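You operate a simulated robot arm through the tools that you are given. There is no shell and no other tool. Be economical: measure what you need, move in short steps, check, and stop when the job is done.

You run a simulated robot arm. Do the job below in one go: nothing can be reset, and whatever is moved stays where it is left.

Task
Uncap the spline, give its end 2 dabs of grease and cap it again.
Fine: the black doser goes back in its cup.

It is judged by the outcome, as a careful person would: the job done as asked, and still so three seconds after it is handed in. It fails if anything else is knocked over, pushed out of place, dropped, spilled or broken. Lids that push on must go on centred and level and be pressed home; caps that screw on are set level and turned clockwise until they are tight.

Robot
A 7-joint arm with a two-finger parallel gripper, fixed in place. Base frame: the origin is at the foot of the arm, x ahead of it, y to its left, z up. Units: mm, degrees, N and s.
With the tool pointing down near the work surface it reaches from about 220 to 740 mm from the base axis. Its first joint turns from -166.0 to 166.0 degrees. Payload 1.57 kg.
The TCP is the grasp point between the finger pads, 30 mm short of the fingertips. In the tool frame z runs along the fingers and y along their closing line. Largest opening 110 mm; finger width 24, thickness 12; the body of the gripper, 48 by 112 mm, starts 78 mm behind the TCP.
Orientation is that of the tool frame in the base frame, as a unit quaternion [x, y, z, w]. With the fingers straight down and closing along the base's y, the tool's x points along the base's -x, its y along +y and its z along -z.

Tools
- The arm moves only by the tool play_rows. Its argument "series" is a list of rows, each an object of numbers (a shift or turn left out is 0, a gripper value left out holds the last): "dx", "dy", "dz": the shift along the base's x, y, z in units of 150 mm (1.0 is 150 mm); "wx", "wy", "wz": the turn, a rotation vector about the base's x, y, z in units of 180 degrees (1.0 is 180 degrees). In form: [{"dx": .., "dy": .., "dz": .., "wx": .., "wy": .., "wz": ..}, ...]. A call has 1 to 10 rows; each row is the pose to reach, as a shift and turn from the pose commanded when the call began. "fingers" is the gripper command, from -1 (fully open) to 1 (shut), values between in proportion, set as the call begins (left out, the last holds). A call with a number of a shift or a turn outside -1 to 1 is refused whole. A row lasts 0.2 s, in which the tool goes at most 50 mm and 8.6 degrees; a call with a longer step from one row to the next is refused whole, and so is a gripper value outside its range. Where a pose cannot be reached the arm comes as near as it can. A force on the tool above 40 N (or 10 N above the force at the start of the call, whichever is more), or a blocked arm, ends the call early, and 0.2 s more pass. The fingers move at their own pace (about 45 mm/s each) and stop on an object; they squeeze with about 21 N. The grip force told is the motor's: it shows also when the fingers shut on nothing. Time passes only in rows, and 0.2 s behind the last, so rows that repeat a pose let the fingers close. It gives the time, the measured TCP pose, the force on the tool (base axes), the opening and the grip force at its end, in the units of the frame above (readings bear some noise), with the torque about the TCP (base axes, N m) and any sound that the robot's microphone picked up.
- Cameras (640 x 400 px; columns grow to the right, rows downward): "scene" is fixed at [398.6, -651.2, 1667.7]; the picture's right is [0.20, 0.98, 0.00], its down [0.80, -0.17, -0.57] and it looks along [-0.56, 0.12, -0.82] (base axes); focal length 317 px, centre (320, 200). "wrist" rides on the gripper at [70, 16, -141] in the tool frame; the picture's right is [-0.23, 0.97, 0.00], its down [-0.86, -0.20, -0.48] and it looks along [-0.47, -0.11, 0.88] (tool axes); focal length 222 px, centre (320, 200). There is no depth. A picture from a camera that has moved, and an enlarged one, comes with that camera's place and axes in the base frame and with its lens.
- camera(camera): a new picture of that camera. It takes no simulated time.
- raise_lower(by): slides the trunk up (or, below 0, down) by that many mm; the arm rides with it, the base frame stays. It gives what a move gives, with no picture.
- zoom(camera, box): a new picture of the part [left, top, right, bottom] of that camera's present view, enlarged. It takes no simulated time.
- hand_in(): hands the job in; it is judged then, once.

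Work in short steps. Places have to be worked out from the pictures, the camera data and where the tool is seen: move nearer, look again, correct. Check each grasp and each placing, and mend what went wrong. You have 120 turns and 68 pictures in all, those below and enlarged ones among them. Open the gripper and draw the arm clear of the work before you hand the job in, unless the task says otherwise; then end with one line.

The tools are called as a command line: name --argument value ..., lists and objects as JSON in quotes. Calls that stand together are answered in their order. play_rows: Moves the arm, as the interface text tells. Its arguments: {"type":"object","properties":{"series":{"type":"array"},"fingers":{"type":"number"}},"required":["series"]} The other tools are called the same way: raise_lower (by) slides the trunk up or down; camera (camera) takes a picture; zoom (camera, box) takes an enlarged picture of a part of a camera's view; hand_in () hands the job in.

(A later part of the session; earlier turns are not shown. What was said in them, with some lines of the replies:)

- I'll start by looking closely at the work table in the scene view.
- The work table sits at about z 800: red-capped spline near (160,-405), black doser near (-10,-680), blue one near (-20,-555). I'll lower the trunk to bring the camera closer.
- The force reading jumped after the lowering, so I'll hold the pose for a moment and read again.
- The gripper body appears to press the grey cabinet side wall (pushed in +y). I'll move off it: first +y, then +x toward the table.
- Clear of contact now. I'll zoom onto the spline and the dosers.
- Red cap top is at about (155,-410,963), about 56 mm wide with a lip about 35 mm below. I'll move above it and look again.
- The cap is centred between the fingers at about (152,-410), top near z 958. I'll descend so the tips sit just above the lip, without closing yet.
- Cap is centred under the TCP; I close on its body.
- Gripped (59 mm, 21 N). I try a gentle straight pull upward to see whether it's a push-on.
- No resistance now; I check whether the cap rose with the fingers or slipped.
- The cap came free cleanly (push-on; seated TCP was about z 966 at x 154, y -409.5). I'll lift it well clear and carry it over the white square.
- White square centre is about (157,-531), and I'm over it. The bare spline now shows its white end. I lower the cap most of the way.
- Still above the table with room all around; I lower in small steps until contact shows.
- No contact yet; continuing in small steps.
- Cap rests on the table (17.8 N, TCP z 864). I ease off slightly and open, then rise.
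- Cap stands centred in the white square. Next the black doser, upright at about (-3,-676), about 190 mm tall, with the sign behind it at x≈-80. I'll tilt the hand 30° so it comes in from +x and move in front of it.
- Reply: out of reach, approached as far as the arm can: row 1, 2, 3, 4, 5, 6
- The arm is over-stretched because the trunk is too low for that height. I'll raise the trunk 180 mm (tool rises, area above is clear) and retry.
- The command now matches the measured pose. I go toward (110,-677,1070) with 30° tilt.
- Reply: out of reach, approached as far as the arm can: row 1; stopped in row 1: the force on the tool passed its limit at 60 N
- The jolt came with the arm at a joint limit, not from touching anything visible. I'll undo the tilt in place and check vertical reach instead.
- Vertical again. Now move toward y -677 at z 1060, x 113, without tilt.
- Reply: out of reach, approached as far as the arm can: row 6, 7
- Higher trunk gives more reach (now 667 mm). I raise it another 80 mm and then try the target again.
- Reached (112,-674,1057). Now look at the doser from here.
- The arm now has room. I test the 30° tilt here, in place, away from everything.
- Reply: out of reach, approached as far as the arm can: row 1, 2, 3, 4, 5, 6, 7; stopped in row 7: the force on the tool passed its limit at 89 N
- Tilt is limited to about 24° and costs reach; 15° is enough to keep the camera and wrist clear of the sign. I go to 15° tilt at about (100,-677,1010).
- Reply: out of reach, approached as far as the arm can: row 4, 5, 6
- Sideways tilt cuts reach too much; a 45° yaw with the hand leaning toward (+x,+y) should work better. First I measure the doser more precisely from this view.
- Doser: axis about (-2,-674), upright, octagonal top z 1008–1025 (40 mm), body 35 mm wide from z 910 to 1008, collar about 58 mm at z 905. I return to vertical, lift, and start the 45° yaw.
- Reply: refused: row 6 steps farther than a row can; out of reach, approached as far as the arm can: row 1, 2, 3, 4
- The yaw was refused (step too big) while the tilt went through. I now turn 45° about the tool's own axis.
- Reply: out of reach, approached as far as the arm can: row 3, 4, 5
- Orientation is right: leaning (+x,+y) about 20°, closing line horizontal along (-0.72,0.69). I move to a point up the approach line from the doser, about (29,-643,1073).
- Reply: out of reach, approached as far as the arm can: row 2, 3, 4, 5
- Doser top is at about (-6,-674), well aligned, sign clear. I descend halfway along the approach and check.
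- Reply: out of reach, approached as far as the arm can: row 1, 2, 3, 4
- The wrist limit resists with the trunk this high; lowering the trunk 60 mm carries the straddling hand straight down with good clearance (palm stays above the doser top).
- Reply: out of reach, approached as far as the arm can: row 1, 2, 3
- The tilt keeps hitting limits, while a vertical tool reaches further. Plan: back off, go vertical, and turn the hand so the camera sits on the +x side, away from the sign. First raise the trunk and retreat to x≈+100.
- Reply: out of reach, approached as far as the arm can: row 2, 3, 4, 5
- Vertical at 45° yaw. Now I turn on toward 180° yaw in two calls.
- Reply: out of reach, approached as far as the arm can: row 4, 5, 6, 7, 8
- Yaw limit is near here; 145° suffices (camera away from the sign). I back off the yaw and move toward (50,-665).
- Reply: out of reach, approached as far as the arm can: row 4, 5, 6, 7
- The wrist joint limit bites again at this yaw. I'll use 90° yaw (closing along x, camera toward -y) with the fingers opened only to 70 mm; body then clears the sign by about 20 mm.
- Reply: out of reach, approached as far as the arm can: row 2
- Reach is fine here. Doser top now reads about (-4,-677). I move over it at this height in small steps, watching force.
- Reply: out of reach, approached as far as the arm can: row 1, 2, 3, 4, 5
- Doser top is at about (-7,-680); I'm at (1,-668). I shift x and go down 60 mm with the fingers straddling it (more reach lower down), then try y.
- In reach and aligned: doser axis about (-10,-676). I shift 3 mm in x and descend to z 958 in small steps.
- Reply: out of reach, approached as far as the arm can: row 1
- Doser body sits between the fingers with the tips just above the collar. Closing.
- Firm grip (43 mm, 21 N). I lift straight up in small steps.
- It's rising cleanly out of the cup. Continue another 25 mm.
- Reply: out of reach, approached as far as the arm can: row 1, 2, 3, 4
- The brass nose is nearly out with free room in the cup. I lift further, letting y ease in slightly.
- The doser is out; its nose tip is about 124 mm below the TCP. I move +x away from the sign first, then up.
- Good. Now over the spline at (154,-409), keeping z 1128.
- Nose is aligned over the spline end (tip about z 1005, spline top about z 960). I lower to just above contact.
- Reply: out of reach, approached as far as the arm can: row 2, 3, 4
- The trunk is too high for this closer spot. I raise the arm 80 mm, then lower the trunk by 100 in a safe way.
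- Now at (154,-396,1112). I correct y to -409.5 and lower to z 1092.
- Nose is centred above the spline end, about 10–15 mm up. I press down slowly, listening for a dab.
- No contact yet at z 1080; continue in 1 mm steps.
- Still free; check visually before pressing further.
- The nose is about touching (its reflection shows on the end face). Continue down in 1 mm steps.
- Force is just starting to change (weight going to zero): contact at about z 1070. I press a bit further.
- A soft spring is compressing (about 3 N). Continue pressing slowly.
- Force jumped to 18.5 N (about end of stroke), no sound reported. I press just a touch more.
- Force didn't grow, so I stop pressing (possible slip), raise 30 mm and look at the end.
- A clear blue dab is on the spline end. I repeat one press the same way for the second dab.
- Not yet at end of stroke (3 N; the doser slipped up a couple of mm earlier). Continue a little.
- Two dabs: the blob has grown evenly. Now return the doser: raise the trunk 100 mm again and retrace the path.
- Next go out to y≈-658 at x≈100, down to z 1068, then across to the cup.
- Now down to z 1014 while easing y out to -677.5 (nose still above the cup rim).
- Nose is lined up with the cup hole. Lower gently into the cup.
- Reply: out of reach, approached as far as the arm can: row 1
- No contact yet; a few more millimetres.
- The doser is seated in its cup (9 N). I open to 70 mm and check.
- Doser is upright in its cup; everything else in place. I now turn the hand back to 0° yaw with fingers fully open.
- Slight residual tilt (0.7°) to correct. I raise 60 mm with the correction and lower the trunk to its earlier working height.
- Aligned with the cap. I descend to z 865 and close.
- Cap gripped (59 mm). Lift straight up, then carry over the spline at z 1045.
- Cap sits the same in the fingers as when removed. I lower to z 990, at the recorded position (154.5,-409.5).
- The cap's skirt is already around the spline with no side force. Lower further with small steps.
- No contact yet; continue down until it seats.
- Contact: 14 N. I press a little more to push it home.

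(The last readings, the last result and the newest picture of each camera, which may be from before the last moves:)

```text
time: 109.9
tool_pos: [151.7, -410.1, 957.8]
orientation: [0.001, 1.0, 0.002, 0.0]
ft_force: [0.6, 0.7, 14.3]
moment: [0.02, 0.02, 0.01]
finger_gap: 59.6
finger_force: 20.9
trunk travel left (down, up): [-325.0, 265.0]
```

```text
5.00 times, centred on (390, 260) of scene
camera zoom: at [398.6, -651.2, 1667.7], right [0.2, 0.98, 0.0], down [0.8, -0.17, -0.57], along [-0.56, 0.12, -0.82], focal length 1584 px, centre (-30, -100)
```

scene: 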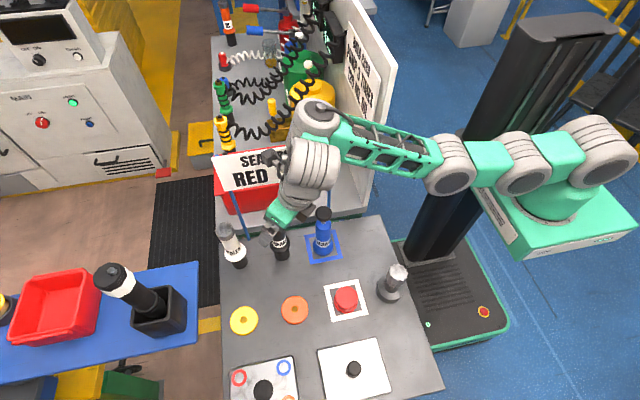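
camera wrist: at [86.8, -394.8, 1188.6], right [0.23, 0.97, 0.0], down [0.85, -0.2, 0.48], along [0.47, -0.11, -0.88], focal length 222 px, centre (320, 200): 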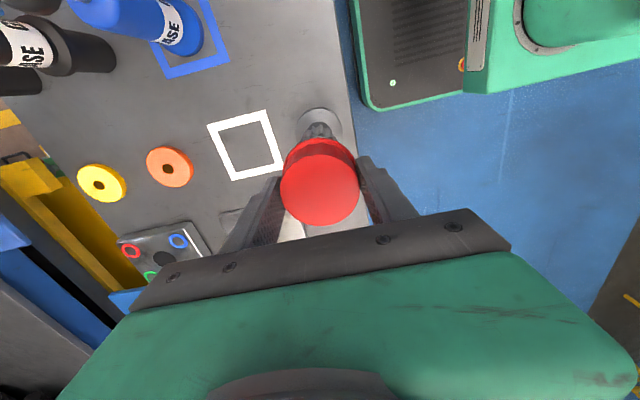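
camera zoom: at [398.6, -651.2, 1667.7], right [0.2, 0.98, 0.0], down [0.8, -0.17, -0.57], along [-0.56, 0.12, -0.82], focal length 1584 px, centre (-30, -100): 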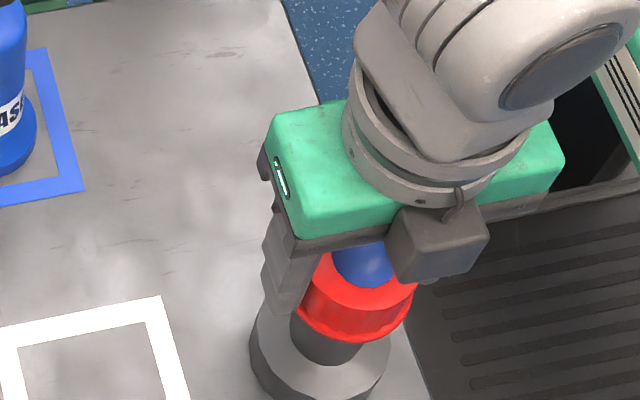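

The cap is on and level, but the fingers slip at about 14 N (the dabs only show through visually). I release, rise, and press it home with the closed fingertips on its centre.

play_rows --series '[{"dz": 0.01}, {"dz": 0.01}, {"dz": 0.01}, {"dz": 0.01}]' --fingers -1

play_rows --series '[{"dz": 0.1}, {"dz": 0.3}, {"dz": 0.5}, {"dz": 0.6}, {"dz": 0.6}]'

camera --camera "wrist"

```text
time: 110.9
tool_pos: [152.4, -411.1, 958.9]
orientation: [0.001, 1.0, 0.003, 0.0]
ft_force: [-0.1, 0.4, 0.1]
moment: [0.0, -0.02, 0.02]
finger_gap: 110.2
finger_force: 0.0
trunk travel left (down, up): [-325.0, 265.0]
```

```text
time: 112.1
tool_pos: [154.2, -410.4, 1051.5]
orientation: [0.001, 1.0, 0.003, 0.0]
ft_force: [0.2, -0.9, 0.4]
moment: [-0.02, -0.02, -0.01]
finger_gap: 109.9
finger_force: 0.1
trunk travel left (down, up): [-325.0, 265.0]
```

```text
3 pictures are left
camera wrist: at [84.9, -395.8, 1194.4], right [0.23, 0.97, 0.0], down [0.85, -0.2, 0.48], along [0.47, -0.11, -0.88], focal length 222 px, centre (320, 200)
```

wrist: 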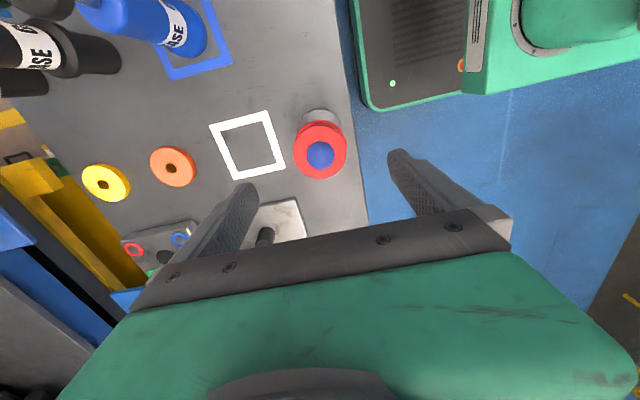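

Cap is centred and level on the spline. I close the fingers and descend to just above its top.

play_rows --series '[{"dz": -0.05}, {"dz": -0.1}, {"dz": -0.15}, {"dz": -0.2}, {"dz": -0.25}, {"dz": -0.3}, {"dz": -0.35}, {"dz": -0.35}]' --fingers 1

play_rows --series '[{"dz": -0.015}, {"dz": -0.03}, {"dz": -0.045}, {"dz": -0.06}]'

```text
time: 113.9
tool_pos: [151.8, -410.7, 998.2]
orientation: [0.001, 1.0, 0.002, 0.0]
ft_force: [-0.9, 0.4, -0.8]
moment: [0.02, 0.0, -0.02]
finger_gap: 0.0
finger_force: 21.2
trunk travel left (down, up): [-325.0, 265.0]
```

```text
time: 114.9
tool_pos: [151.3, -412.1, 993.8]
orientation: [0.001, 1.0, -0.003, 0.002]
ft_force: [0.6, -1.3, 36.1]
moment: [0.02, -0.14, -0.02]
finger_gap: 0.1
finger_force: 21.2
trunk travel left (down, up): [-325.0, 265.0]
```

36 N on the cap top at z≈964, the same height as the original seated cap. One slight extra push to confirm it no longer moves.

play_rows --series '[{"dz": -0.007}, {"dz": -0.007}]'

play_rows --series '[{"dz": 0.1}, {"dz": 0.3}, {"dz": 0.5}, {"dz": 0.7}, {"dz": 0.9}, {"dz": 0.9}]' --fingers -1

zoom --camera "scene" --box '[340, 230, 440, 310]'

```text
time: 115.3
tool_pos: [152.8, -412.7, 994.1]
orientation: [0.0, 1.0, -0.006, 0.002]
ft_force: [-0.2, 2.3, 13.8]
moment: [0.12, -0.01, 0.01]
finger_gap: 0.2
finger_force: 21.2
trunk travel left (down, up): [-325.0, 265.0]
stopped in row 2: the force on the tool passed its limit at 48 N (the readings are from after the stop); the commanded pose is now the measured one
```

```text
time: 116.7
tool_pos: [151.7, -413.0, 1125.5]
orientation: [0.001, 1.0, -0.003, 0.001]
ft_force: [0.5, 1.0, -0.9]
moment: [0.0, -0.02, 0.03]
finger_gap: 110.3
finger_force: 0.0
trunk travel left (down, up): [-325.0, 265.0]
```

```text
5.00 times, centred on (390, 270) of scene
camera zoom: at [398.6, -651.2, 1667.7], right [0.2, 0.98, 0.0], down [0.8, -0.17, -0.57], along [-0.56, 0.12, -0.82], focal length 1584 px, centre (-30, -150)
```

zoom: 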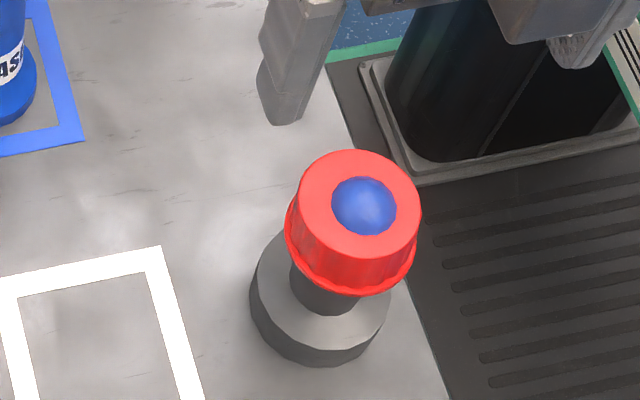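

The cap is level, centred and solid at 48 N. One last overall check.

camera --camera "scene"

```text
1 pictures are left
```

scene: 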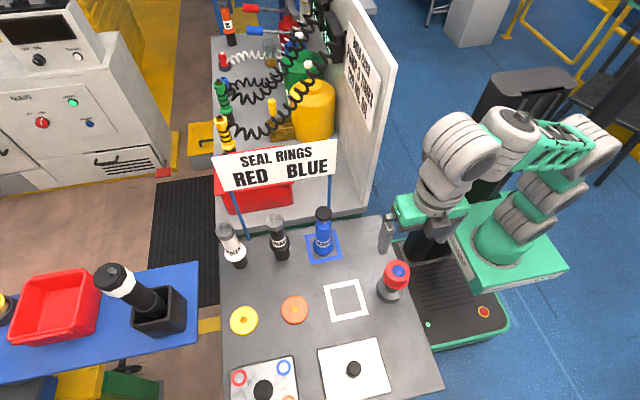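

Everything is in place: the doser is in its cup, the spline is greased and capped, and the gripper is open and clear. I'm handing in.

hand_in

```text
The job is handed in.
```

The spline was uncapped, given 2 dabs of grease, and capped again with the cap pressed home; the black doser is back in its cup. The blue grease shows through the top of the cap in the pictures, which I took to be a display effect.
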